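You operate a simulated robot arm through the tools that you are given. There is no shell and no other tool. Be economical: measure what you need, move in short steps, check, and stop when the job is done.

You are at the controls of a simulated robot arm. One attempt, no reset.

JOB
Take the drink bottle and leave it on top of the sanding block.

The check looks at the end state, three seconds after you hand in, the way a careful person would. Anything else that was tipped, shoved, dropped, spilled or broken makes it a failure.

ROBOT AND FRAMES
A 7-joint arm with a two-finger parallel gripper, fixed in place. Base frame: the origin is at the foot of the arm, x ahead of it, y to its left, z up; the work surface is at about z = 0.92. Lengths are in m, angles in degrees, forces in N, time in s.
With the tool pointing down near the work surface it reaches from about 0.24 to 0.68 m from the base axis. Its first joint turns from -66.0 to 66.0 degrees. Payload 2.4 kg.
Tool frame: the origin (TCP) lies between the finger pads and is the grasp point; the fingertips stand 0.03 m ahead of it; z points along the fingers, y is the line along which they close. Largest opening 0.094 m; finger width 0.028, thickness 0.01; the body of the gripper, 0.05 by 0.096 m, starts 0.055 m behind the TCP.
Orientation is told as [roll, pitch, yaw] about the base's x, y, z axes, in that order, counted from this pose: with the fingers straight down and closing along the base's y, the tool's x points along the base's -x, its y along +y and its z along -z.

CONTROLS
- The arm moves only by the tool step_arm. Its argument "series" is a list of rows, each a list of 7 numbers: the gripper command, from -1 (shut) to 1 (fully open), values between in proportion, then the shift along the base's x, y, z in units of 25 mm (1.0 is 25 mm), then the turn, a rotation vector about the base's x, y, z in units of 8 degrees (1.0 is 8 degrees). In form: [[gripper, x, y, z, rx, ry, rz], ...]. A call has 1 to 12 rows; each row shifts and turns the commanded pose from where the row before left it. A call with a number of a shift or a turn outside -1 to 1 is refused whole. Rows are played at 5 a second. More than 0.05 m and 8.6 degrees between two rows, or a gripper value outside its range, and nothing of the call is played. A pose out of reach is approached as far as the arm can. The call stops where the force on the tool passes 40 N (or 10 N more than at its start, if that is more) or the arm is blocked; 0.2 s more then pass. Each finger travels about 0.153 m/s and halts on what it meets, pressing with about 41 N; the grip force reading is that of the motor and also rises with nothing between the fingers. The clock runs only during rows and for 0.2 s after the last one: add rows that do not move to give the fingers time. It gives the time, the measured TCP pose, the force on the tool (base axes), the opening and the grip force at its end, in the units of the frame above (readings bear some noise), and new pictures: "views" is both (left out), scene, wrist or none.
- Cameras (640 x 400 px; columns grow to the right, rows downward): "scene" is fixed at [0.0436, 0.4753, 1.4548]; the picture's right is [-0.73, -0.68, 0.00], its down [-0.33, 0.35, -0.88] and it looks along [0.60, -0.64, -0.48] (base axes); focal length 362 px, centre (320, 200). "wrist" rides on the gripper at [0.076, 0.014, -0.103] in the tool frame; the picture's right is [-0.18, 0.98, 0.00], its down [-0.75, -0.14, -0.64] and it looks along [-0.63, -0.12, 0.77] (tool axes); focal length 243 px, centre (320, 200).
- probe_pixels(camera, pixels): for up to 12 pixels [column, row] of the newest picture of that camera ("zoom" is the newest enlarged one), the place [x, y, z] in the base frame of the surface seen there, good to about 0.003 m. No time passes.
- inspect(camera, box): a new picture of the part [left, top, right, bottom] of that camera's present view, enlarged. No time passes.
- hand_in(): hands the job in; it is judged then, once.

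Work in short steps. Measure before you move; look again where a grasp or a placing could have gone wrong, and mend it. You have 60 turns and 170 pictures in all, those below and enlarged ones among them. Open the gripper and draw the arm clear of the work before you hand the job in, unless the task says otherwise; then end with one line.

The tools are called after ">>>" as a command line: name --pt "numbers of a row" for each row, then --argument value for the rest, lists and objects as JSON in quotes. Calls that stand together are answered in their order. step_arm: Moves the arm, as the interface text tells. Its arguments: {"type":"object","properties":{"series":{"type":"array","items":{"type":"array","items":{"type":"number"}}},"views":{"type":"string","enum":["both","scene","wrist","none"]}},"required":["series"]} The other tools are called the same way: probe_pixels (camera, pixels) gives the place of the surface under pixels of a picture; inspect (camera, box) takes an enlarged picture of a part of a camera's view; hand_in () hands the job in.

At the start:

```text
t: 0.0
position: [0.3703, 0.125, 1.1988]
tcp_rot: [0.0, -0.1, 0.0]
wrist_force: [0.2, -0.1, -0.5]
grip_width: 0.0939
finger_force: 0.0
```

scene: 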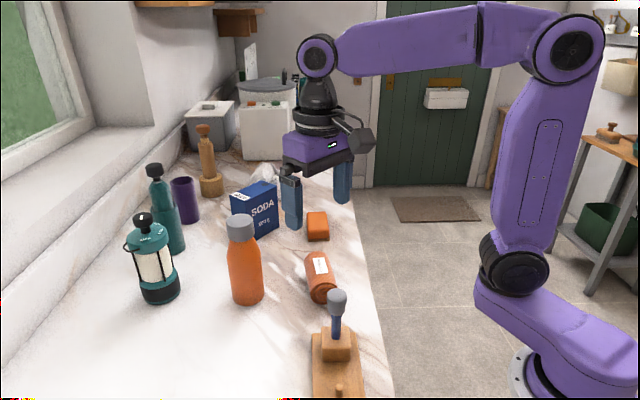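
wrist: 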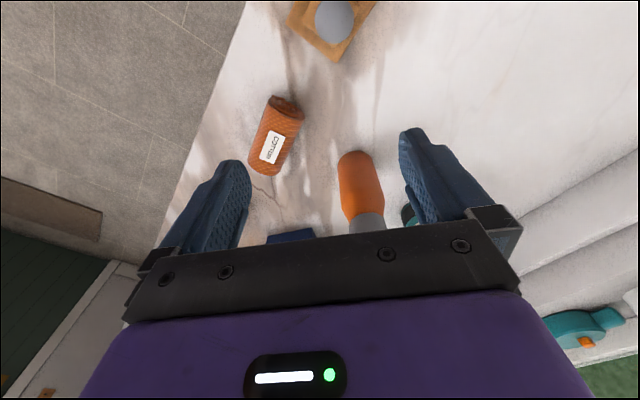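

The scene shows an orange bottle at (245,260), a teal bottle at (165,210), an orange block at (317,226) and a lying roll at (320,278). I'll enlarge to identify them.

>>> inspect --camera "scene" --box '[220, 170, 380, 310]'

>>> inspect --camera "scene" --box '[110, 110, 290, 310]'

>>> probe_pixels --camera "scene" --pixels '[[317, 217], [318, 232], [309, 215], [326, 214], [329, 238], [309, 238], [240, 222], [246, 265], [247, 300], [318, 262], [325, 296], [258, 195]]'

```text
2.86 times, centred on (300, 240) of scene
```

zoom: 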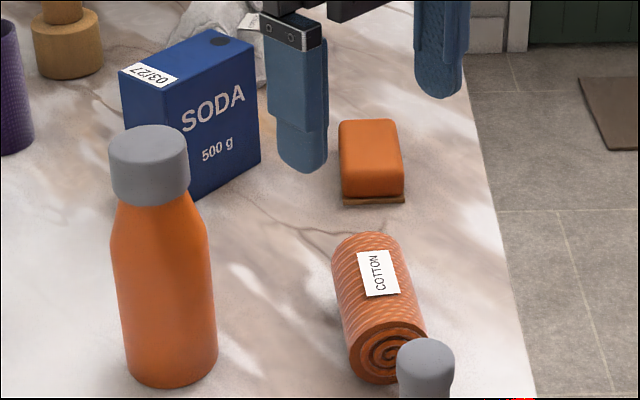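

```text
2.00 times, centred on (200, 210) of scene
```

zoom: 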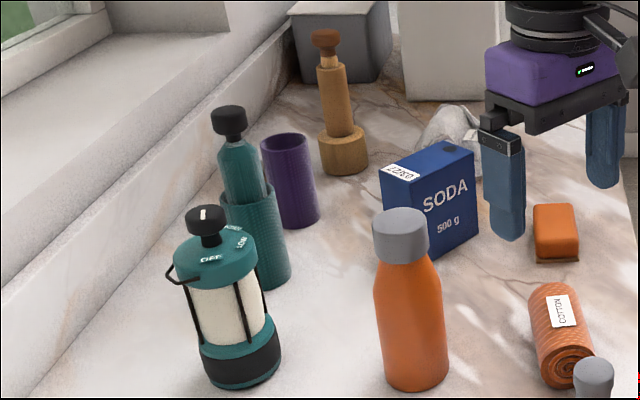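

```text
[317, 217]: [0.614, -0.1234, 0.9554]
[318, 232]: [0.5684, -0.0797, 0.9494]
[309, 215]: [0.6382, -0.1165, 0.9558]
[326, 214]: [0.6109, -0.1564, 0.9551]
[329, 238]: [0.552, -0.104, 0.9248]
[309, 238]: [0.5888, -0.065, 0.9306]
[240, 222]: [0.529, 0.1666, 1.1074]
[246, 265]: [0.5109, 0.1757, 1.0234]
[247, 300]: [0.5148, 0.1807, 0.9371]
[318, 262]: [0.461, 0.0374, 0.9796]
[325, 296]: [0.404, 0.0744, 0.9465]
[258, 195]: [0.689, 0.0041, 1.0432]
```

The orange block with an abrasive bottom at (317,226) is the sanding block. I want a closer look at the teal bottle and at bottle details, to be sure which is the drink bottle.

>>> inspect --camera "scene" --box '[130, 150, 210, 270]'

>>> inspect --camera "wrist" --box '[230, 80, 430, 240]'

>>> inspect --camera "scene" --box '[290, 195, 350, 255]'

>>> probe_pixels --camera "zoom" --pixels '[[250, 130], [290, 130], [320, 150], [350, 150], [270, 180], [320, 180], [350, 190], [320, 200], [260, 210], [375, 210]]'

>>> probe_pixels --camera "scene" --pixels '[[230, 265], [262, 265], [230, 230], [252, 230], [240, 217], [232, 295], [262, 295], [233, 250], [259, 250], [246, 246]]'

```text
3.33 times, centred on (170, 210) of scene
```

zoom: 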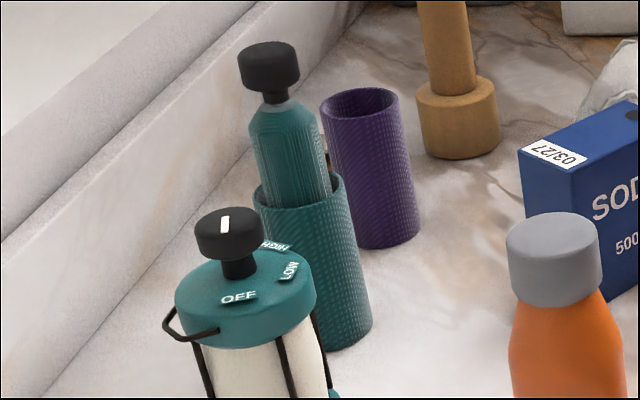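

```text
2.50 times, centred on (330, 160) of wrist
```

zoom: 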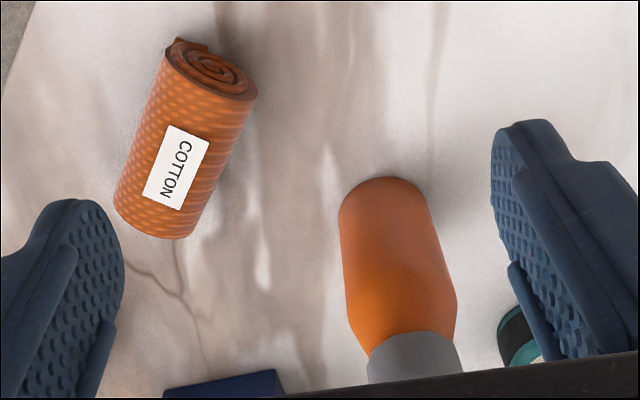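

```text
6.67 times, centred on (320, 225) of scene
```

zoom: 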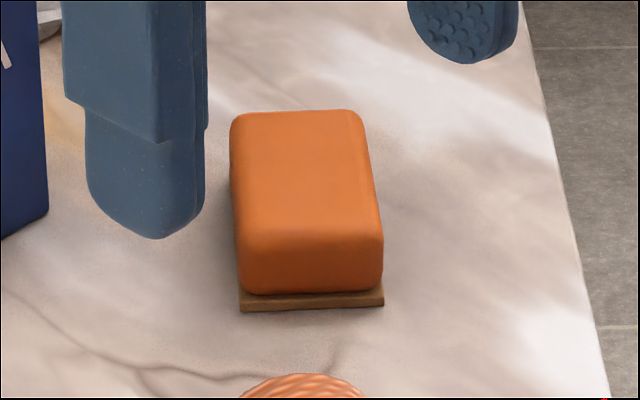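

```text
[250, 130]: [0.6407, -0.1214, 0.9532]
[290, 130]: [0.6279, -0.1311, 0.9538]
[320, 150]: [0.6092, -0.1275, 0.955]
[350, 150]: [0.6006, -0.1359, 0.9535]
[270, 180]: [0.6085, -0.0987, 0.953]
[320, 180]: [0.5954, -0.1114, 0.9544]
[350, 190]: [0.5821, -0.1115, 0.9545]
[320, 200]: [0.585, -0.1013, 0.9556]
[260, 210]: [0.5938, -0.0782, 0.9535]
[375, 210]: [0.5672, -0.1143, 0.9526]
```

```text
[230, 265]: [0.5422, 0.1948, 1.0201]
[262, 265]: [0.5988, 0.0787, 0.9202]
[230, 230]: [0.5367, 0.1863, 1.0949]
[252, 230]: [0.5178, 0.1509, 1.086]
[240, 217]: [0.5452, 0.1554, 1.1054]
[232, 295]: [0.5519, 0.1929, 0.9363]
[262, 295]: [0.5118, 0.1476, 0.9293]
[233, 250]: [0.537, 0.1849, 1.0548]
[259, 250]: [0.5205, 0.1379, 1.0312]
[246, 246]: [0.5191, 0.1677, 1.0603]
```

The teal item sits in a tube and looks like another kind of thing. The orange bottle with the grey cap is the drink bottle, with its axis near (0.543, 0.16), diameter about 66 mm and top at z 1.107. I'll probe its neighbours to plan a tilted side grasp that keeps clear of the cap.

>>> probe_pixels --camera "scene" --pixels '[[337, 293], [336, 345], [335, 370], [160, 260], [165, 290], [143, 216], [310, 275], [312, 290], [328, 262], [276, 215], [236, 205], [276, 186]]'

>>> step_arm --pt "1 0 0 0 0 -1 0" --pt "1 0 0 0 0 -1 0" --pt "1 0 0 0 0 -1 0" --pt "1 0 0 0 0 -1 0"

```text
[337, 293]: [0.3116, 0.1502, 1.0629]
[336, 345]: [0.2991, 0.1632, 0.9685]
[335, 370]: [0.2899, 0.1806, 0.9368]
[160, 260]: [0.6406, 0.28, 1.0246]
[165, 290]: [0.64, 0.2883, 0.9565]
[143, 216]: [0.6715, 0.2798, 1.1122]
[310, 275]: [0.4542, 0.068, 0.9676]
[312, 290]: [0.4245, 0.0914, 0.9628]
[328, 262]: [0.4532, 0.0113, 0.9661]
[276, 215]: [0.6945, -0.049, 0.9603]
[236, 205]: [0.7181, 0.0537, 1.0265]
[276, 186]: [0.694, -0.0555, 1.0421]
```

```text
t: 1.0
position: [0.3716, 0.126, 1.2001]
tcp_rot: [0.0, -32.1, 0.0]
wrist_force: [-0.2, -0.4, 0.1]
grip_width: 0.0941
finger_force: 0.2
```

scene: 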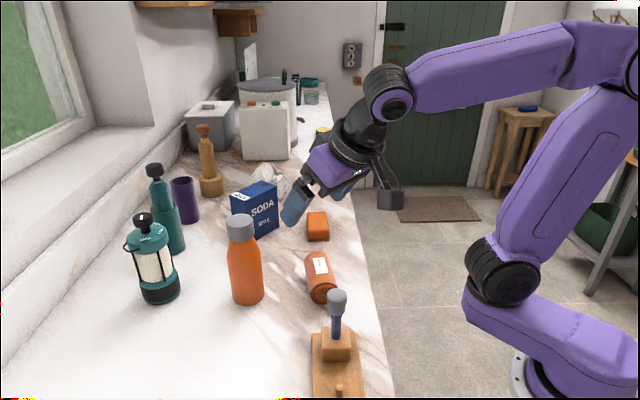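
wrist: 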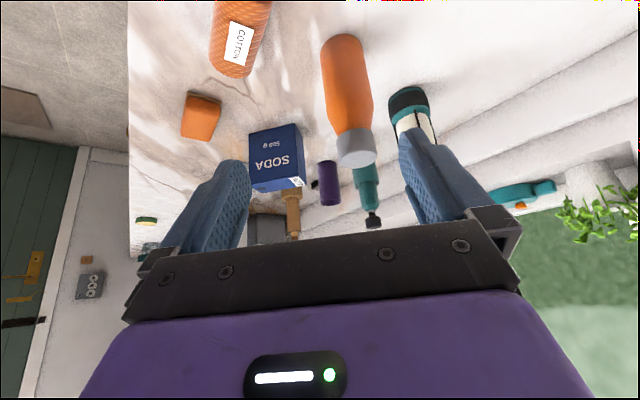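

The knob of the hand tool at (0.312, 0.150, about 1.08) would be in the camera bracket's way. I'll tilt 24° more, yaw about 20° and go above the bottle, then come down with the fingers either side of it.

>>> step_arm --pt "1 0 0 0.2 0 -1 0" --pt "1 0 0 0.2 0 -1 0" --pt "1 0 0 0 0 -1 0" --pt "1 0.8 0.15 0 0 0 1" --pt "1 0.8 0.15 0 0 0 1" --pt "1 1 0.2 0 0 0 0.5" --pt "1 1 0.2 0 0 0 0" --pt "1 1 0.2 0 0 0 0" --pt "1 1 0.2 0 0 0 0" --pt "1 1 0.2 0 0 0 0" --pt "1 0 0.2 0 0 0 0" --pt "1 0 0 0 0 0 0"

```text
t: 3.6
position: [0.5366, 0.163, 1.2086]
tcp_rot: [0.0, -56.0, 19.9]
wrist_force: [-0.3, 0.1, 0.7]
grip_width: 0.0939
finger_force: 0.0
```

scene: 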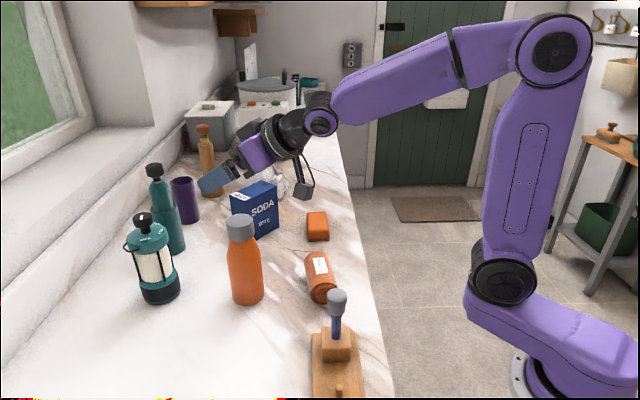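
wrist: 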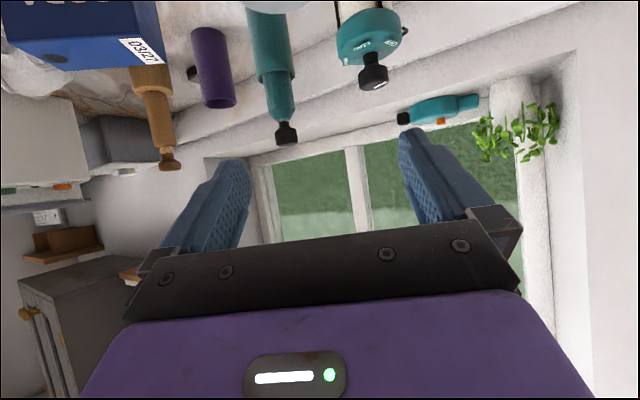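

The TCP is over the bottle at (0.537, 0.163) with the cap centre at pixel (240,219). I'll lower to z≈1.12, with a small y correction, and check how the fingers straddle it.

>>> step_arm --pt "1 0 -0.12 -0.9 0 0 0" --pt "1 0 0 -0.9 0 0 0" --pt "1 0 0 -0.9 0 0 0" --pt "1 0 0 -0.8 0 0 0"

>>> inspect --camera "scene" --box '[180, 160, 340, 310]'

```text
t: 4.6
position: [0.536, 0.1605, 1.1222]
tcp_rot: [0.0, -56.1, 19.9]
wrist_force: [-0.9, 0.4, -0.2]
grip_width: 0.0938
finger_force: 0.2
```

scene: 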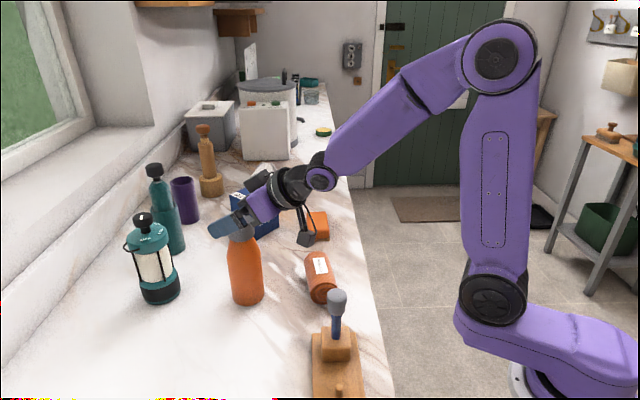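
wrist: 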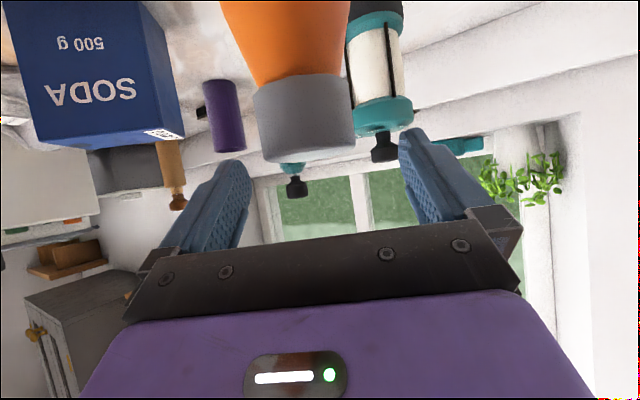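

```text
2.67 times, centred on (260, 235) of scene
```

zoom: 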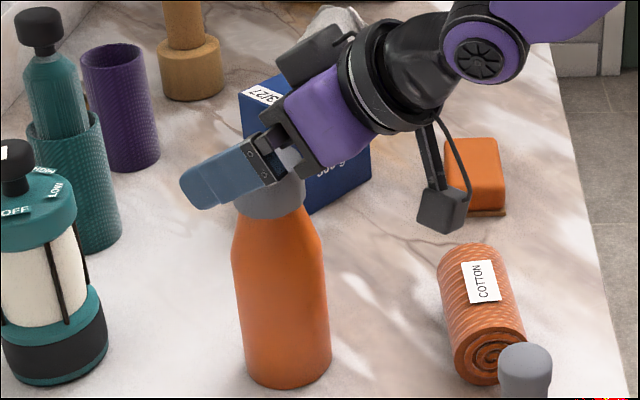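

The cap shows at columns 255–355 in the wrist view, between the fingers. The body may be close to it, so I'll probe the cap and bottle from the wrist camera to refine the axis.

>>> probe_pixels --camera "wrist" --pixels '[[262, 120], [283, 120], [305, 120], [327, 120], [347, 120], [307, 153], [307, 160], [235, 30], [260, 30], [290, 30], [320, 30], [338, 30]]'

```text
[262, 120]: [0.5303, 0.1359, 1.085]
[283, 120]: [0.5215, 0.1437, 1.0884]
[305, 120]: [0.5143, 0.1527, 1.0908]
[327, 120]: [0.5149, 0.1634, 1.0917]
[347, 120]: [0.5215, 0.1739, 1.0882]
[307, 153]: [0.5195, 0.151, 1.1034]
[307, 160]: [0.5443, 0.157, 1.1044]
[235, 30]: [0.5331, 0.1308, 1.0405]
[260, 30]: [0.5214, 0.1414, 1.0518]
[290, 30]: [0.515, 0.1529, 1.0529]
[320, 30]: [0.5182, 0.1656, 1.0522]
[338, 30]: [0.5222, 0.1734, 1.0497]
```

The cap axis is (0.538, 0.158) with radius 23.5 mm, so there is about 10 mm to the gripper body. I'll back off 3 mm, centre, and lower to z≈1.02.

>>> step_arm --pt "1 -0.12 -0.12 -0.5 0 0 0" --pt "1 0 0 -0.9 0 0 0" --pt "1 0 0 -0.9 0 0 0" --pt "1 0 0 -0.9 0 0 0" --pt "1 0 0 -0.9 0 0 0"

>>> inspect --camera "scene" --box '[180, 180, 360, 320]'

```text
t: 5.8
position: [0.5327, 0.1565, 1.0201]
tcp_rot: [0.1, -56.0, 19.9]
wrist_force: [-0.7, -0.4, 0.2]
grip_width: 0.0939
finger_force: 0.0
```

scene: 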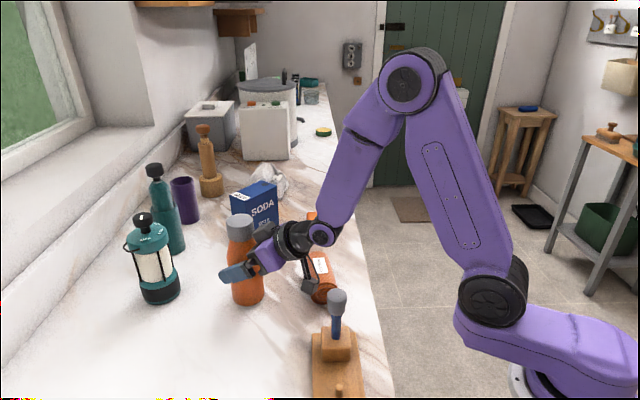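
wrist: 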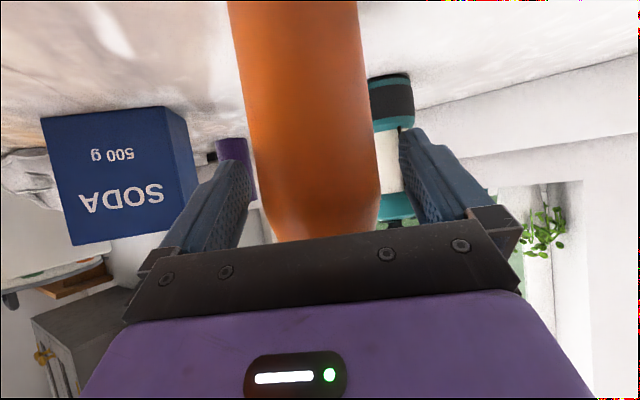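

```text
2.86 times, centred on (270, 250) of scene
```

zoom: 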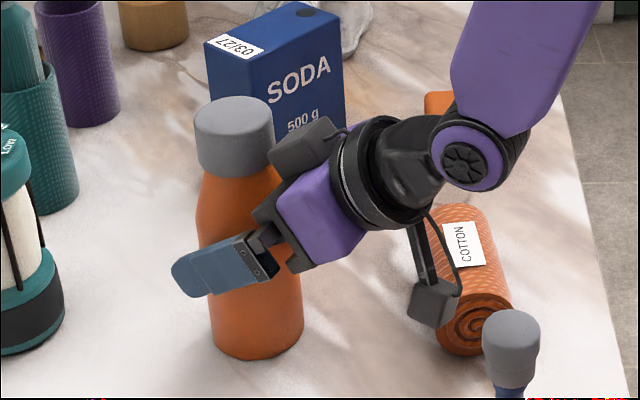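

The fingers straddle the bottle body without contact and the force is near zero. Closing now.

>>> step_arm --pt "0.4 0 0 0 0 0 0" --pt "0 0 0 0 0 0 0" --pt "-1 0 0 0 0 0 0" --pt "-1 0 0 0 0 0 0" --pt "-1 0 0 0 0 0 0" --views "wrist"

```text
t: 7.0
position: [0.5327, 0.1575, 1.0212]
tcp_rot: [0.1, -56.0, 20.0]
wrist_force: [-0.2, 0.7, 0.2]
grip_width: 0.065
finger_force: 41.2
```

wrist: 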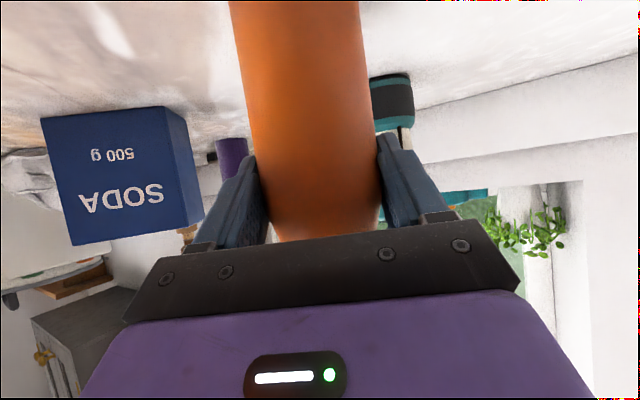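

Gripped at 65 mm with 41 N. I'll lift it straight up about 0.17 m.

>>> step_arm --pt "-1 0 0 0.3 0 0 0" --pt "-1 0 0 0.6 0 0 0" --pt "-1 0 0 0.8 0 0 0" --pt "-1 0 0 0.9 0 0 0" --pt "-1 0 0 0.9 0 0 0" --pt "-1 0 0 0.9 0 0 0" --pt "-1 0 0 0.9 0 0 0" --pt "-1 0 0 0.9 0 0 0" --pt "-1 0 0 0.6 0 0 0" --pt "-1 0 0 0 0 0 0"

```text
t: 9.2
position: [0.5321, 0.1564, 1.1898]
tcp_rot: [-0.1, -56.0, 20.0]
wrist_force: [0.3, -1.1, -0.5]
grip_width: 0.065
finger_force: 41.2
```

scene: 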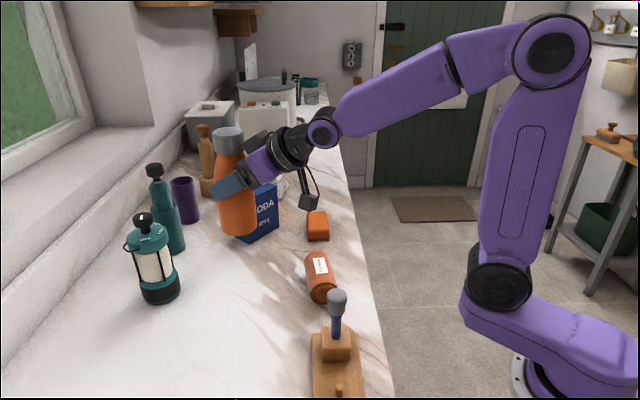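
wrist: 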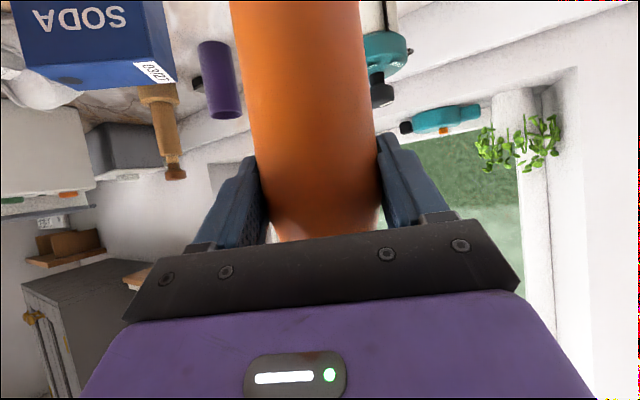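

The bottle is lifted cleanly. Before moving over, I'll measure the block's edges precisely in a zoom.

>>> inspect --camera "scene" --box '[290, 195, 350, 255]'

>>> probe_pixels --camera "zoom" --pixels '[[240, 260], [300, 270], [375, 270], [238, 303], [310, 305], [382, 300], [234, 125], [240, 114], [300, 113], [355, 113], [371, 160], [379, 210]]'

```text
6.67 times, centred on (320, 225) of scene
```

zoom: 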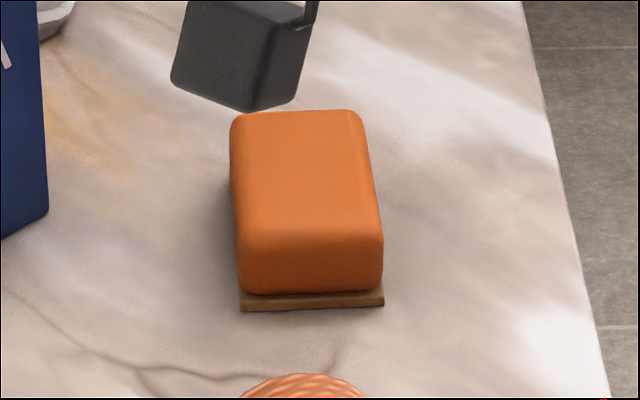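

```text
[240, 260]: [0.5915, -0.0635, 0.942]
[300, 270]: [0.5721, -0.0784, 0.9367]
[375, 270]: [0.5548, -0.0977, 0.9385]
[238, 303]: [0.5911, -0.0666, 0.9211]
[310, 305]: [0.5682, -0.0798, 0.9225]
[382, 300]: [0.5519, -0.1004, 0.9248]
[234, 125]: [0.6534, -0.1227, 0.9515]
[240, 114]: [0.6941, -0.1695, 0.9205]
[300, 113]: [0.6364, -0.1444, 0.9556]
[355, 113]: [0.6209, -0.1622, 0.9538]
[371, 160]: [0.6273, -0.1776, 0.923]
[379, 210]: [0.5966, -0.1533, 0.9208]
```

Block centre ≈ (0.6055, −0.1135), top z 0.9555, about 90 × 52 mm, so the bottle should sit centred on it. I'll move over at height while yawing to 0.

>>> step_arm --pt "-1 0 -0.5 0.2 0 0 -0.25" --pt "-1 0.2 -0.9 0 0 0 -0.25" --pt "-1 0.25 -1 0 0 0 -0.25" --pt "-1 0.25 -1 0 0 0 -0.25" --pt "-1 0.25 -1 0 0 0 -0.25" --pt "-1 0.25 -1 0 0 0 -0.25" --pt "-1 0.25 -1 0 0 0 -0.25" --pt "-1 0.25 -1 0 0 0 -0.25" --pt "-1 0.3 -1 0 0 0 -0.25" --pt "-1 0.3 -1 0 0 0 -0.25" --pt "-1 0.3 -0.9 0 0 0 0" --pt "-1 0.12 -0.5 0 0 0 0" --views "none"

>>> step_arm --pt "-1 0 0 0 0 0 0" --pt "-1 0 0 0 0 0 0"

```text
t: 11.8
position: [0.6016, -0.1123, 1.195]
tcp_rot: [0.1, -56.0, 0.0]
wrist_force: [-0.1, -0.3, 0.0]
grip_width: 0.0001
finger_force: 33.0
```

```text
t: 12.4
position: [0.6001, -0.113, 1.1952]
tcp_rot: [0.0, -56.0, 0.1]
wrist_force: [0.1, -0.2, -0.4]
grip_width: 0.0
finger_force: 33.1
```

scene: 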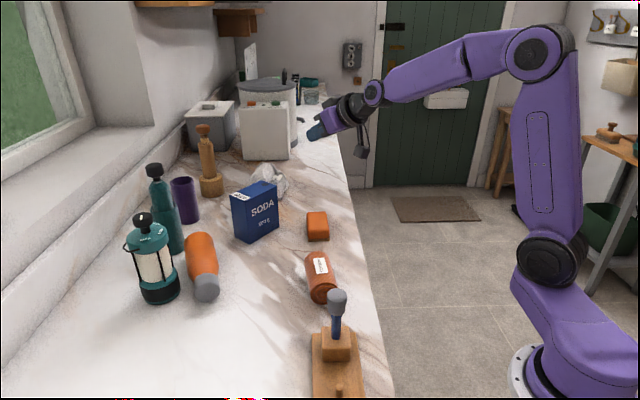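
wrist: 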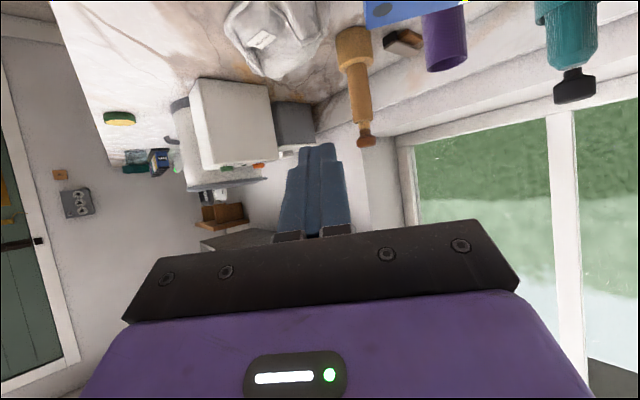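

The grip reads 0 opening: the bottle slipped out in transit and now lies near (202,265). I'll look closely at its state and at its neighbours before recovering it.

>>> inspect --camera "scene" --box '[110, 150, 290, 310]'

>>> probe_pixels --camera "scene" --pixels '[[197, 240], [203, 265], [206, 280], [207, 294], [189, 250], [214, 262], [190, 240], [210, 240], [160, 260], [165, 290], [143, 216], [200, 234]]'

```text
2.50 times, centred on (200, 230) of scene
```

zoom: 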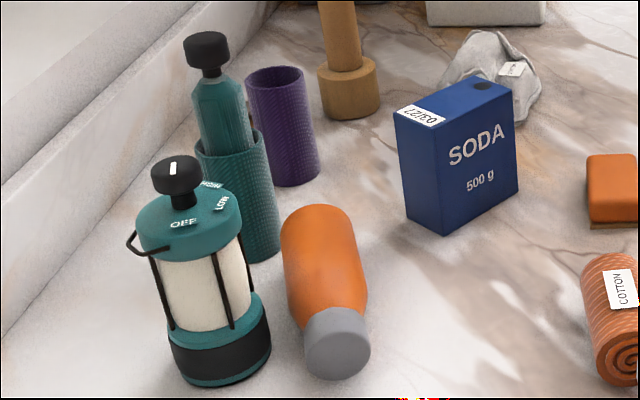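

```text
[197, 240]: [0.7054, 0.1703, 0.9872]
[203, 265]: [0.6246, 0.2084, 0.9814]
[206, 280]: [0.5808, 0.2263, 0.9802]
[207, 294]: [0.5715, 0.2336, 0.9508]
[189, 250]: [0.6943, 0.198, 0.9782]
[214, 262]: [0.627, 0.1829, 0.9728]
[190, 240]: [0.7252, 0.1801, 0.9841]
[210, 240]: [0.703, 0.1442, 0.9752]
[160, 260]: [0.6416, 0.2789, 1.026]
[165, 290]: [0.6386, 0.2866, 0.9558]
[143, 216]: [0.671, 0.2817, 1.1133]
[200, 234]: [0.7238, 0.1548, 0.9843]
```

Neighbours read the same coordinates as before, so nothing else was hit. The bottle lies with its cap top at (0.571, 0.232), pointing at the robot, and its base near (0.74, 0.153), close to the lantern. I'll reopen, straighten the tool to about −24° pitch, yaw along the bottle axis and hover near the cap.

>>> step_arm --pt "1 0 0.9 0 0 1 0" --pt "1 -0.1 1 0 0 1 0" --pt "1 -0.1 1 0 0 1 0" --pt "1 -0.1 1 0 0 1 0" --pt "1 -0.2 1 0 0 0 0" --pt "1 -0.2 1 0 0 0 0" --pt "1 -0.2 1 0 0 0 0" --pt "1 -0.2 1 0 0 0 -1" --pt "1 -0.2 1 0 0 0 -1" --pt "1 -0.2 1 0 0 0 -1" --pt "1 -0.2 1 0 0 0 0" --pt "1 -0.2 1 0 0 0 0" --views "none"

>>> step_arm --pt "1 0.2 1 -0.5 0 0 0" --pt "1 0 0.5 -0.5 0 0 0" --pt "1 0 0 0 0 0 0"

```text
t: 15.0
position: [0.5525, 0.1849, 1.1931]
tcp_rot: [-0.1, -24.0, -24.0]
wrist_force: [0.8, -0.3, 0.9]
grip_width: 0.0941
finger_force: 0.1
```

```text
t: 15.8
position: [0.5581, 0.2226, 1.1696]
tcp_rot: [-0.1, -24.0, -24.0]
wrist_force: [0.2, -0.5, 0.3]
grip_width: 0.0938
finger_force: 0.1
```

scene: 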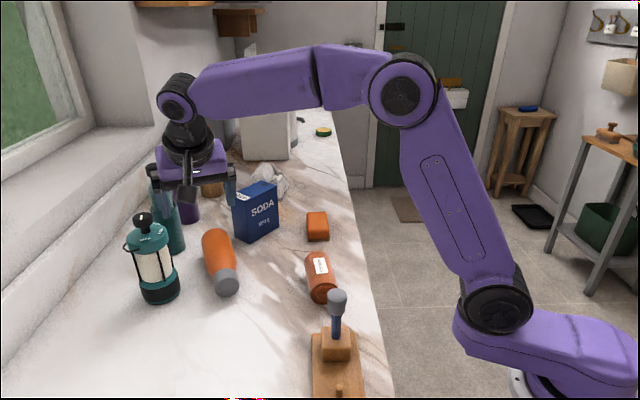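
wrist: 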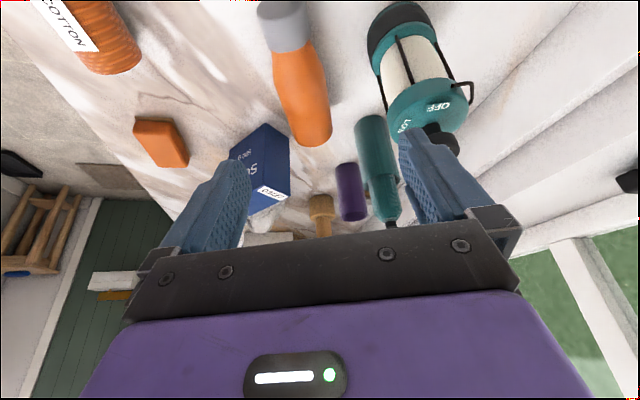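

The bottle is now at (220,262), further from the lantern: it has rolled. I'll measure it twice to see whether it is still moving.

>>> probe_pixels --camera "scene" --pixels '[[213, 240], [220, 262], [224, 275], [227, 287], [208, 250], [231, 258]]'

>>> step_arm --pt "1 0 0 0 0 0 0"

```text
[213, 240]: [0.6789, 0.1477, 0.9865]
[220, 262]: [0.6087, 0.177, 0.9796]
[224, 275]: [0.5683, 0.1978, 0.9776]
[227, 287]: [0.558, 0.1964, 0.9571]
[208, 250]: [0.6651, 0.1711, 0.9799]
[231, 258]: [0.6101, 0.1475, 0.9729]
```

```text
t: 16.2
position: [0.5587, 0.222, 1.1683]
tcp_rot: [-0.1, -24.1, -24.0]
wrist_force: [0.0, -0.1, 0.1]
grip_width: 0.0939
finger_force: 0.2
```

scene: 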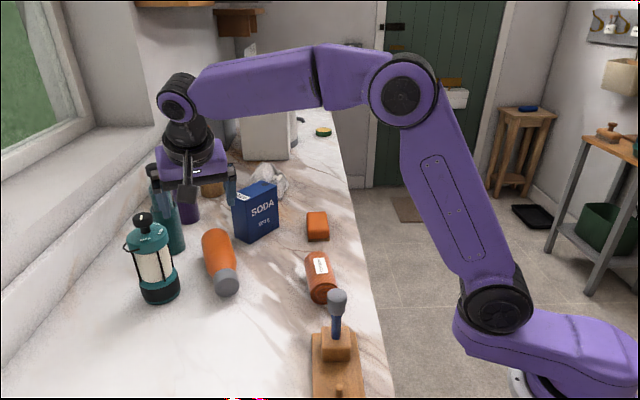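
wrist: 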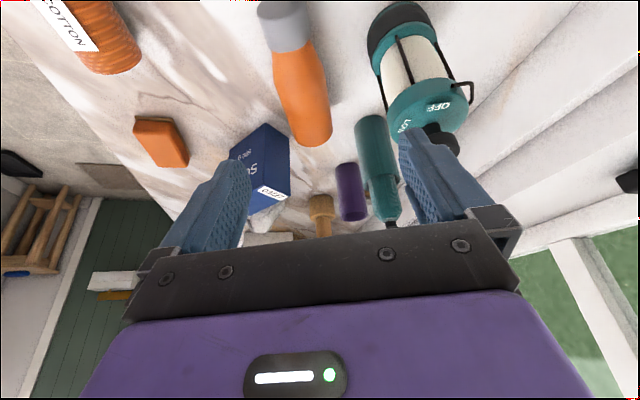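

The bottle has settled: cap top ≈ (0.557, 0.200), axis direction (0.911, −0.413), and it is about 40 mm clear of the lantern. To stand it up I need a grasp with the hand reversed (yaw ≈156°), so I'll test the wrist turn up here with the tool vertical.

>>> step_arm --pt "1 0 0 0.3 0.407 0.914 0" --pt "1 0 0 0.3 0.407 0.914 0" --pt "1 0 0 0 0.407 0.914 0" --pt "1 0 0 0 0 0 1" --pt "1 0 0 0 0 0 1" --pt "1 0 0 0 0 0 1" --pt "1 0 0 0 0 0 1" --pt "1 0 0 0 0 0 1" --pt "1 0 0 0 0 0 1" --pt "1 0 0 0 0 0 1" --pt "1 0 0 0 0 0 1" --pt "1 0 0 0 0 0 1" --views "none"

>>> step_arm --pt "1 0 0 0 0 0 1" --pt "1 0 0 0 0 0 1" --pt "1 0 0 0 0 0 1" --pt "1 0 0 0 0 0 1" --pt "1 0 0 0 0 0 1" --pt "1 0 0 0 0 0 1" --pt "1 0 0 0 0 0 1" --pt "1 0 0 0 0 0 1" --pt "1 0 0 0 0 0 1" --pt "1 0 0 0 0 0 1" --pt "1 0 0 0 0 0 1" --pt "1 0 0 0 0 0 1"

```text
t: 18.8
position: [0.5589, 0.2223, 1.1843]
tcp_rot: [0.1, -0.1, 48.1]
wrist_force: [0.0, 0.1, -0.6]
grip_width: 0.0943
finger_force: 0.0
```

```text
t: 21.4
position: [0.5581, 0.2227, 1.1848]
tcp_rot: [0.0, 0.1, 144.2]
wrist_force: [0.2, -0.5, 0.3]
grip_width: 0.094
finger_force: 0.1
```

scene: 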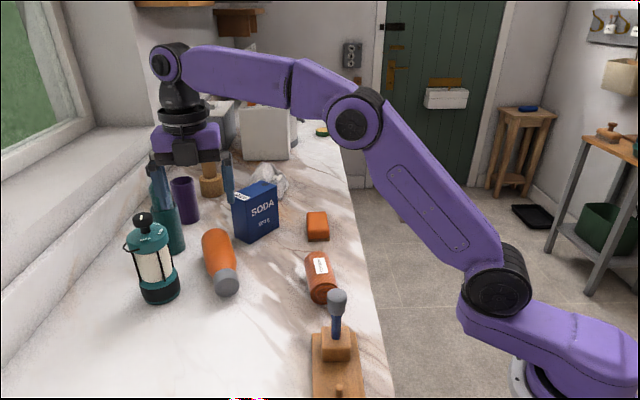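
wrist: 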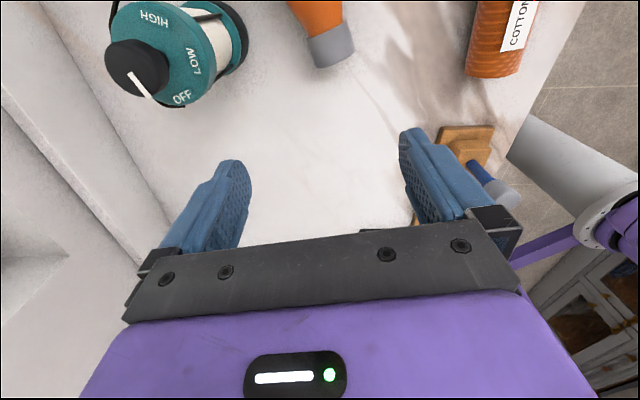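

Yaw of 144° is reachable. I'll re-measure the bottle line in a zoom before finishing the alignment.

>>> inspect --camera "scene" --box '[180, 215, 260, 305]'

>>> probe_pixels --camera "scene" --pixels '[[203, 245], [210, 245], [217, 245], [225, 245], [229, 245], [208, 262], [214, 262], [220, 262], [227, 262], [232, 262], [224, 275], [227, 288]]'

```text
4.44 times, centred on (220, 260) of scene
```

zoom: 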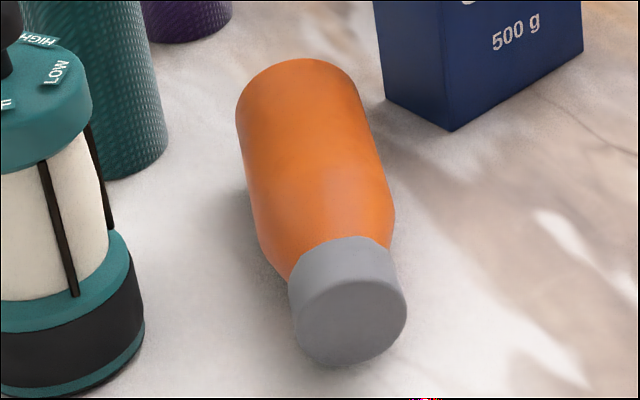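

```text
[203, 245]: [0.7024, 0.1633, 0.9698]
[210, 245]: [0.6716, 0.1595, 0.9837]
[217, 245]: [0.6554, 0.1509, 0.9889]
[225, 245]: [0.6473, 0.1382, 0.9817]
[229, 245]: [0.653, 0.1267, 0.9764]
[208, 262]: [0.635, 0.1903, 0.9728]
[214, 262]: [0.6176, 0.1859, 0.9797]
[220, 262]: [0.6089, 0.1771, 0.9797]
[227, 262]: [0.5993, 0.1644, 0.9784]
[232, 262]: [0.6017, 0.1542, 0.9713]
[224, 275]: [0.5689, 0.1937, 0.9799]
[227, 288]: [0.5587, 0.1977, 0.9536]
```

The bottle axis is confirmed and the grip point near its middle is (0.640, 0.159), with axis height about 0.953. I'll yaw to 154°, tilt 16° outward, move above it and come down to z 1.06.

>>> step_arm --pt "0.75 0 -0.5 0 0 0 0.62" --pt "0.75 0.5 -0.6 0 0 0 0.6" --pt "0.75 0.7 -0.6 0 -0.438 -0.899 0" --pt "0.75 0.7 -0.5 0 -0.438 -0.899 0" --pt "0.75 0.7 -0.35 0 0 0 0" --pt "0.75 0.68 0 0 0 0 0" --pt "0.75 0 0 -0.8 0 0 0" --pt "0.75 0 0 -0.9 0 0 0" --pt "0.75 0 0 -0.9 0 0 0" --pt "0.75 0 0 -0.9 0 0 0" --pt "0.75 0 0 -0.9 0 0 0" --pt "0.75 0 0 -0.6 0 0 0"

>>> inspect --camera "scene" --box '[140, 160, 300, 310]'

```text
t: 24.0
position: [0.64, 0.1583, 1.0602]
tcp_rot: [-0.2, 16.0, 153.6]
wrist_force: [-0.1, 0.2, -0.7]
grip_width: 0.0822
finger_force: 0.0
```

scene: 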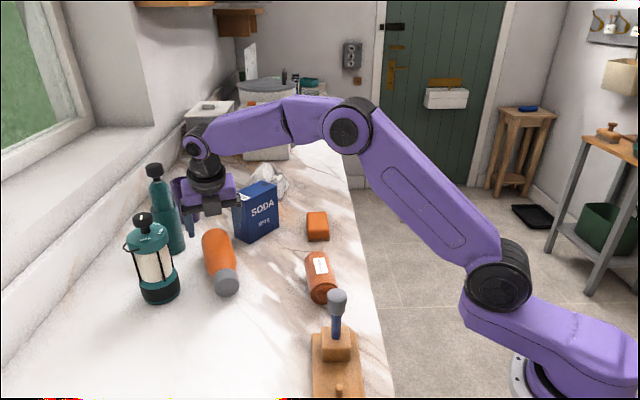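
wrist: 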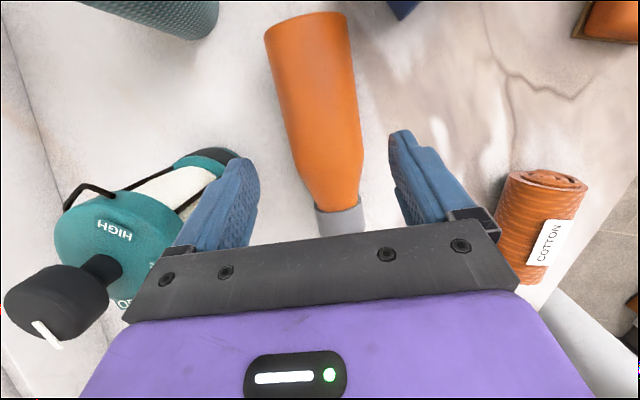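

```text
2.67 times, centred on (220, 235) of scene
```

zoom: 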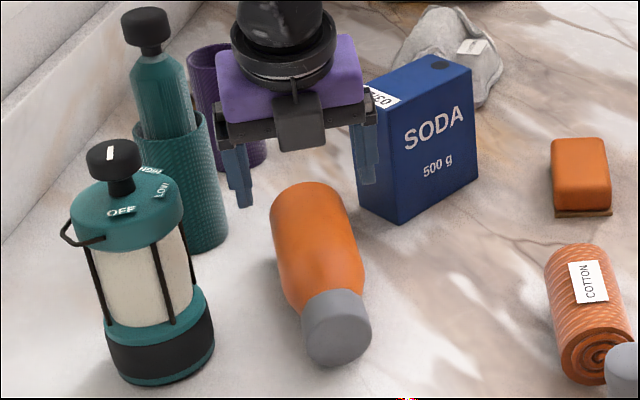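

The fingers straddle the bottle line in both views. I'll check the lateral centring with wrist probes on the bottle's top before descending.

>>> probe_pixels --camera "wrist" --pixels '[[290, 130], [305, 130], [320, 130], [335, 130], [350, 130], [275, 60], [312, 60], [348, 60], [310, 180], [330, 180], [350, 180], [335, 215]]'

```text
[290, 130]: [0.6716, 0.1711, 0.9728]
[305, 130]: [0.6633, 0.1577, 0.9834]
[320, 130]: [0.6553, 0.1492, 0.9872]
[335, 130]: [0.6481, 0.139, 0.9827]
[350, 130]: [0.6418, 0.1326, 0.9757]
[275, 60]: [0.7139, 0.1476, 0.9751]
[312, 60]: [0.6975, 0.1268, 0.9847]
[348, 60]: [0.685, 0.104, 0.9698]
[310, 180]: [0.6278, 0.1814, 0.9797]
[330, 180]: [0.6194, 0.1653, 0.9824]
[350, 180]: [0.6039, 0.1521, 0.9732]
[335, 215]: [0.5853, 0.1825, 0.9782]
```

The axis passes (0.640, 0.157), so it is centred within 2 mm. Descending to z≈0.963.

>>> step_arm --pt "0.75 0 0 -0.9 0 0 0" --pt "0.75 0 0 -0.9 0 0 0" --pt "0.75 0 0 -0.9 0 0 0" --pt "0.75 0 0 -0.6 0 0 0" --pt "0.75 0 0 -0.55 0 0 0" --pt "0.75 0 0 0 0 0 0"

>>> inspect --camera "scene" --box '[140, 160, 300, 310]'

```text
t: 25.4
position: [0.6409, 0.158, 0.9634]
tcp_rot: [-0.1, 16.1, 153.9]
wrist_force: [-0.5, 0.1, -0.6]
grip_width: 0.0824
finger_force: 0.1
```

scene: 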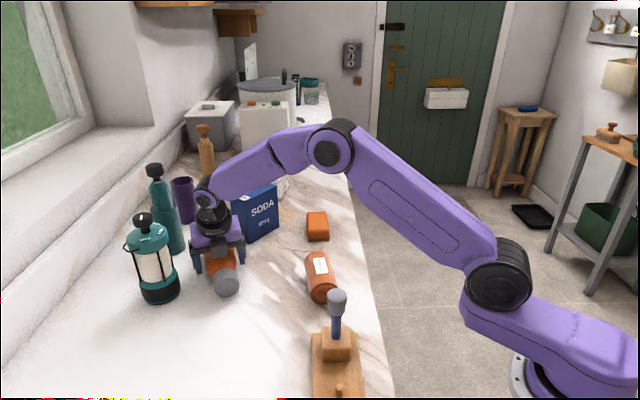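
wrist: 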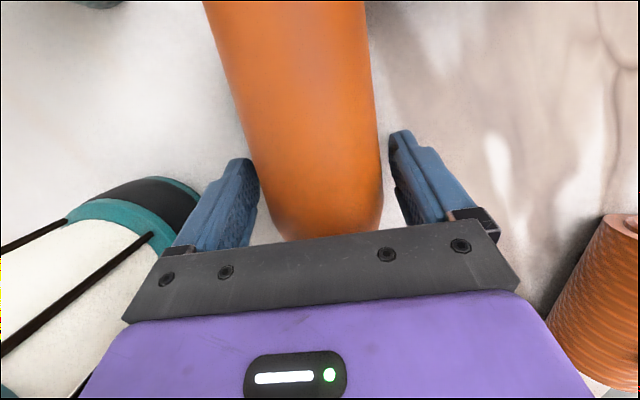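

```text
2.67 times, centred on (220, 235) of scene
```

zoom: 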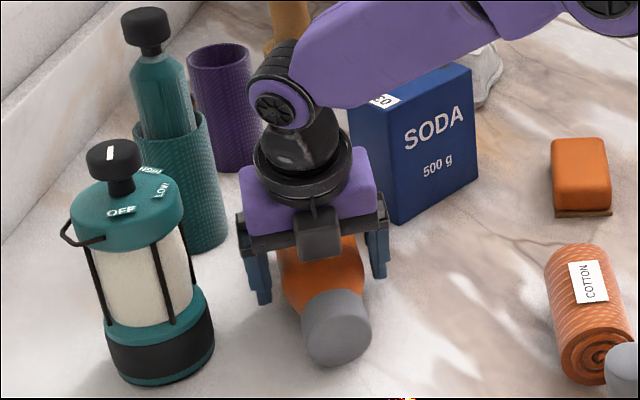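

The fingers are around the bottle with no contact. Closing, with time to settle.

>>> step_arm --pt "0.5 0 0 0 0 0 0" --pt "0.3 0 0 0 0 0 0" --pt "-1 0 0 0 0 0 0" --pt "-1 0 0 0 0 0 0" --pt "-1 0 0 0 0 0 0" --pt "-1 0 0 0.15 0 0 0" --pt "-1 0 0 0.2 0 0 0" --pt "-1 0 0 0.2 0 0 0" --pt "-1 0 0 0.25 0 0 0"

>>> inspect --camera "scene" --box '[140, 160, 300, 310]'

```text
t: 27.4
position: [0.6402, 0.1581, 0.9833]
tcp_rot: [-0.1, 16.0, 153.7]
wrist_force: [0.5, -0.3, -0.8]
grip_width: 0.0662
finger_force: 41.3
```

scene: 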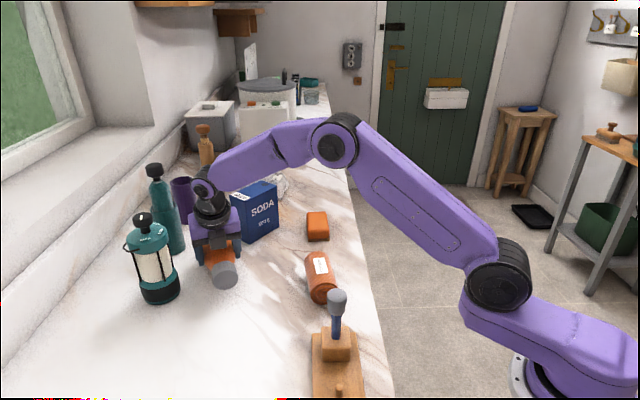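
wrist: 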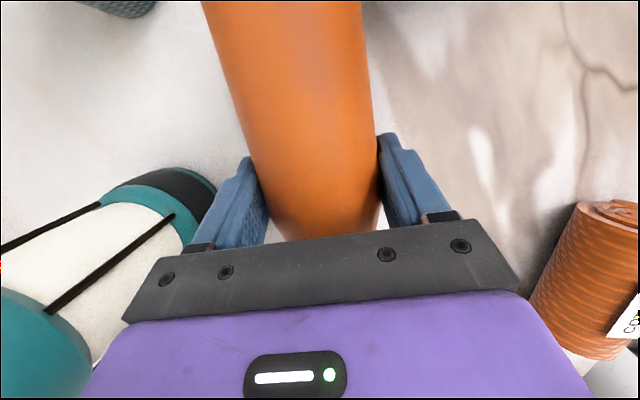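

```text
2.67 times, centred on (220, 235) of scene
```

zoom: 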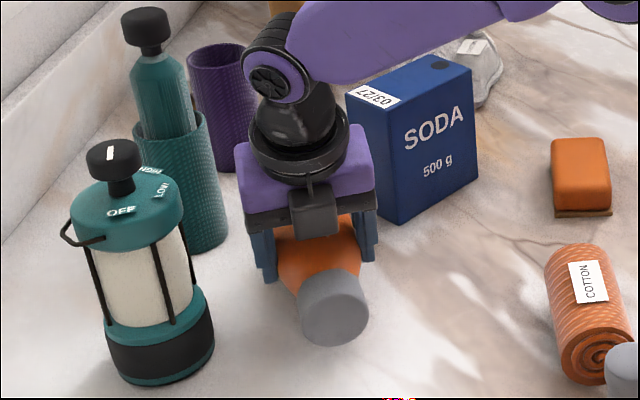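

The bottle is held at 66 mm and lifted level. I'll move slowly toward the robot and up to an open spot (about 0.50, 0.13, 1.04), with gentle ramps this time.

>>> step_arm --pt "-1 -0.1 0 0.1 0 0 0" --pt "-1 -0.2 -0.05 0.15 0 0 0" --pt "-1 -0.3 -0.1 0.2 0 0 0" --pt "-1 -0.35 -0.1 0.25 0 0 0" --pt "-1 -0.4 -0.1 0.25 0 0 0" --pt "-1 -0.4 -0.1 0.25 0 0 0" --pt "-1 -0.4 -0.1 0.25 0 0 0" --pt "-1 -0.4 -0.1 0.25 0 0 0" --pt "-1 -0.4 -0.1 0.25 0 0 0" --pt "-1 -0.4 -0.1 0.25 0 0 0" --pt "-1 -0.3 -0.05 0.2 0 0 0" --pt "-1 -0.15 0 0.1 0 0 0"

```text
t: 30.0
position: [0.5456, 0.1363, 1.0456]
tcp_rot: [0.0, 16.0, 153.6]
wrist_force: [-0.1, -0.4, -0.2]
grip_width: 0.0665
finger_force: 41.6
```

scene: 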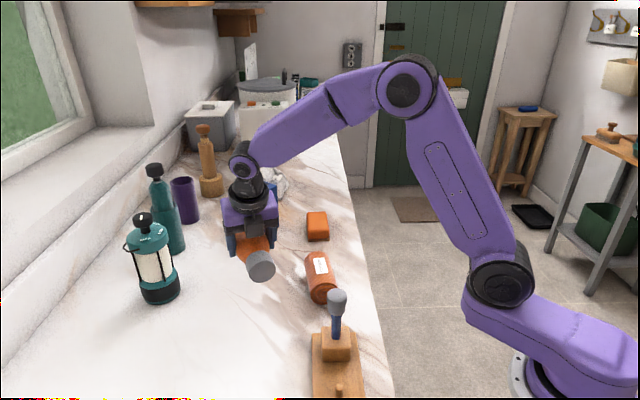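
wrist: 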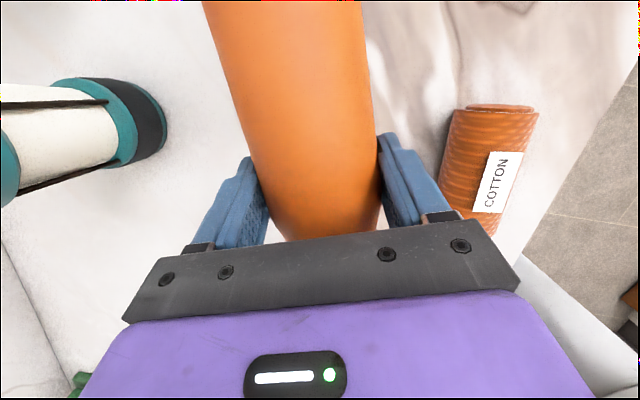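

The grip is steady. Now I yaw the bottle slowly (about 24°/s) in this open spot, from 154° toward 0°.

>>> step_arm --pt "-1 -0.1 0 0 0 0 -0.2" --pt "-1 -0.1 0 0 0 0 -0.4" --pt "-1 -0.1 0 0 0 0 -0.6" --pt "-1 -0.1 0 0 0 0 -0.6" --pt "-1 -0.1 0 0 0 0 -0.6" --pt "-1 -0.1 0 0 0 0 -0.6" --pt "-1 -0.1 0 0 0 0 -0.6" --pt "-1 -0.1 0 0 0 0 -0.6" --pt "-1 0 0 0 0 0 -0.6" --pt "-1 0 0 0 0 0 -0.6" --pt "-1 0 0 0 0 0 -0.4" --pt "-1 0 0 0 0 0 -0.2"

```text
t: 32.6
position: [0.5262, 0.1367, 1.0465]
tcp_rot: [0.0, 16.0, 105.8]
wrist_force: [0.3, 0.1, -1.7]
grip_width: 0.0662
finger_force: 41.1
```

scene: 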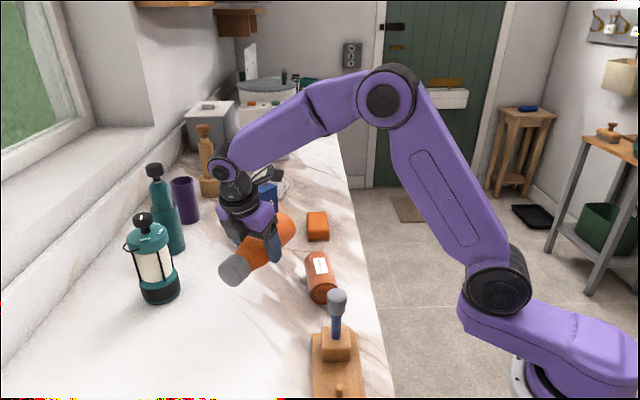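
wrist: 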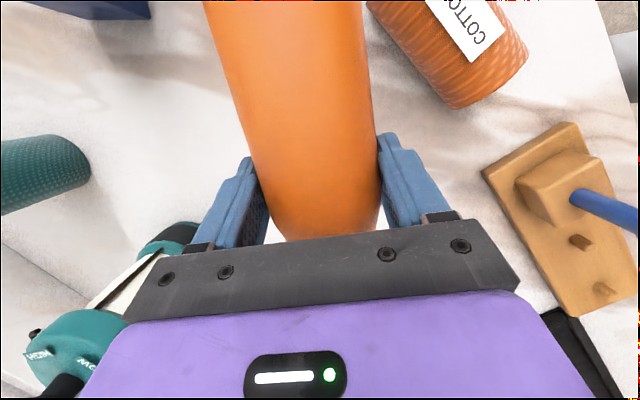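

Holding steady. I continue the yaw in two more gentle segments.

>>> step_arm --pt "-1 0 0 0 0 0 -0.3" --pt "-1 0 0 0 0 0 -0.5" --pt "-1 0 0 0 0 0 -0.6" --pt "-1 0 0 0 0 0 -0.6" --pt "-1 0 0 0 0 0 -0.6" --pt "-1 0 0 0 0 0 -0.6" --pt "-1 0 0 0 0 0 -0.6" --pt "-1 0 0 0 0 0 -0.6" --pt "-1 0 0 0 0 0 -0.6" --pt "-1 0 0 0 0 0 -0.6" --pt "-1 0 0 0 0 0 -0.5" --pt "-1 0 0 0 0 0 -0.3" --views "scene"

>>> step_arm --pt "-1 0 0 0 0 0 -0.3" --pt "-1 0 0 0 0 0 -0.5" --pt "-1 0 0 0 0 0 -0.6" --pt "-1 0 0 0 0 0 -0.6" --pt "-1 0 0 0 0 0 -0.6" --pt "-1 0 0 0 0 0 -0.6" --pt "-1 0 0 0 0 0 -0.6" --pt "-1 0 0 0 0 0 -0.6" --pt "-1 0 0 0 0 0 -0.6" --pt "-1 0 0 0 0 0 -0.6" --pt "-1 0 0 0 0 0 -0.5" --pt "-1 0 0 0 0 0 -0.3"

```text
t: 35.2
position: [0.5241, 0.1356, 1.045]
tcp_rot: [-0.1, 16.0, 54.4]
wrist_force: [-0.5, 0.7, -1.3]
grip_width: 0.0657
finger_force: 40.9
```

scene: 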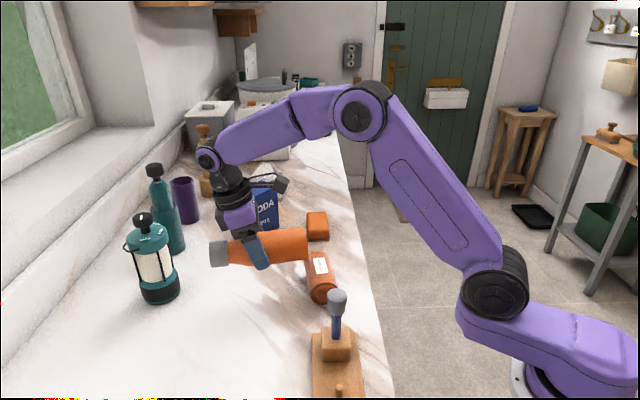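

```text
t: 37.8
position: [0.5249, 0.1353, 1.0448]
tcp_rot: [0.0, 16.0, 3.4]
wrist_force: [1.0, -0.4, -1.1]
grip_width: 0.0657
finger_force: 40.8
```

scene: 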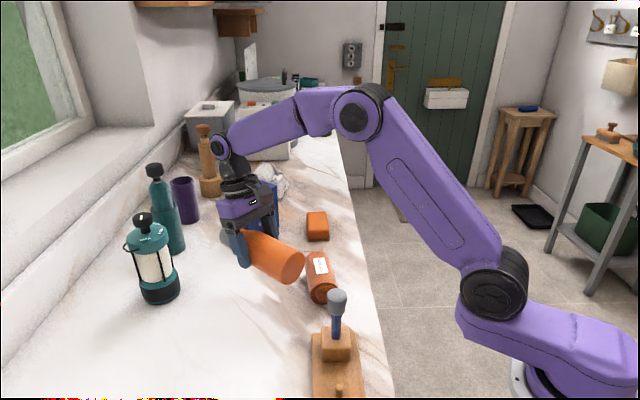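
wrist: 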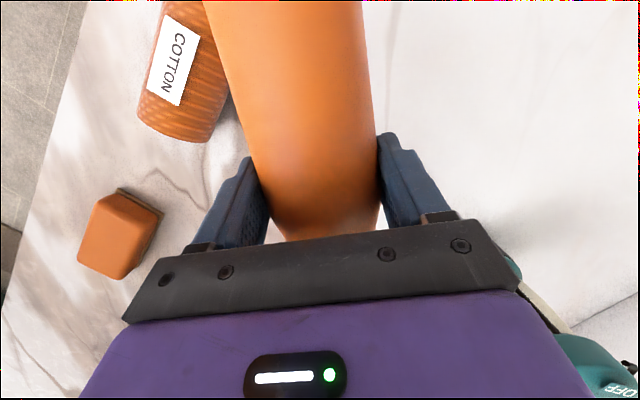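

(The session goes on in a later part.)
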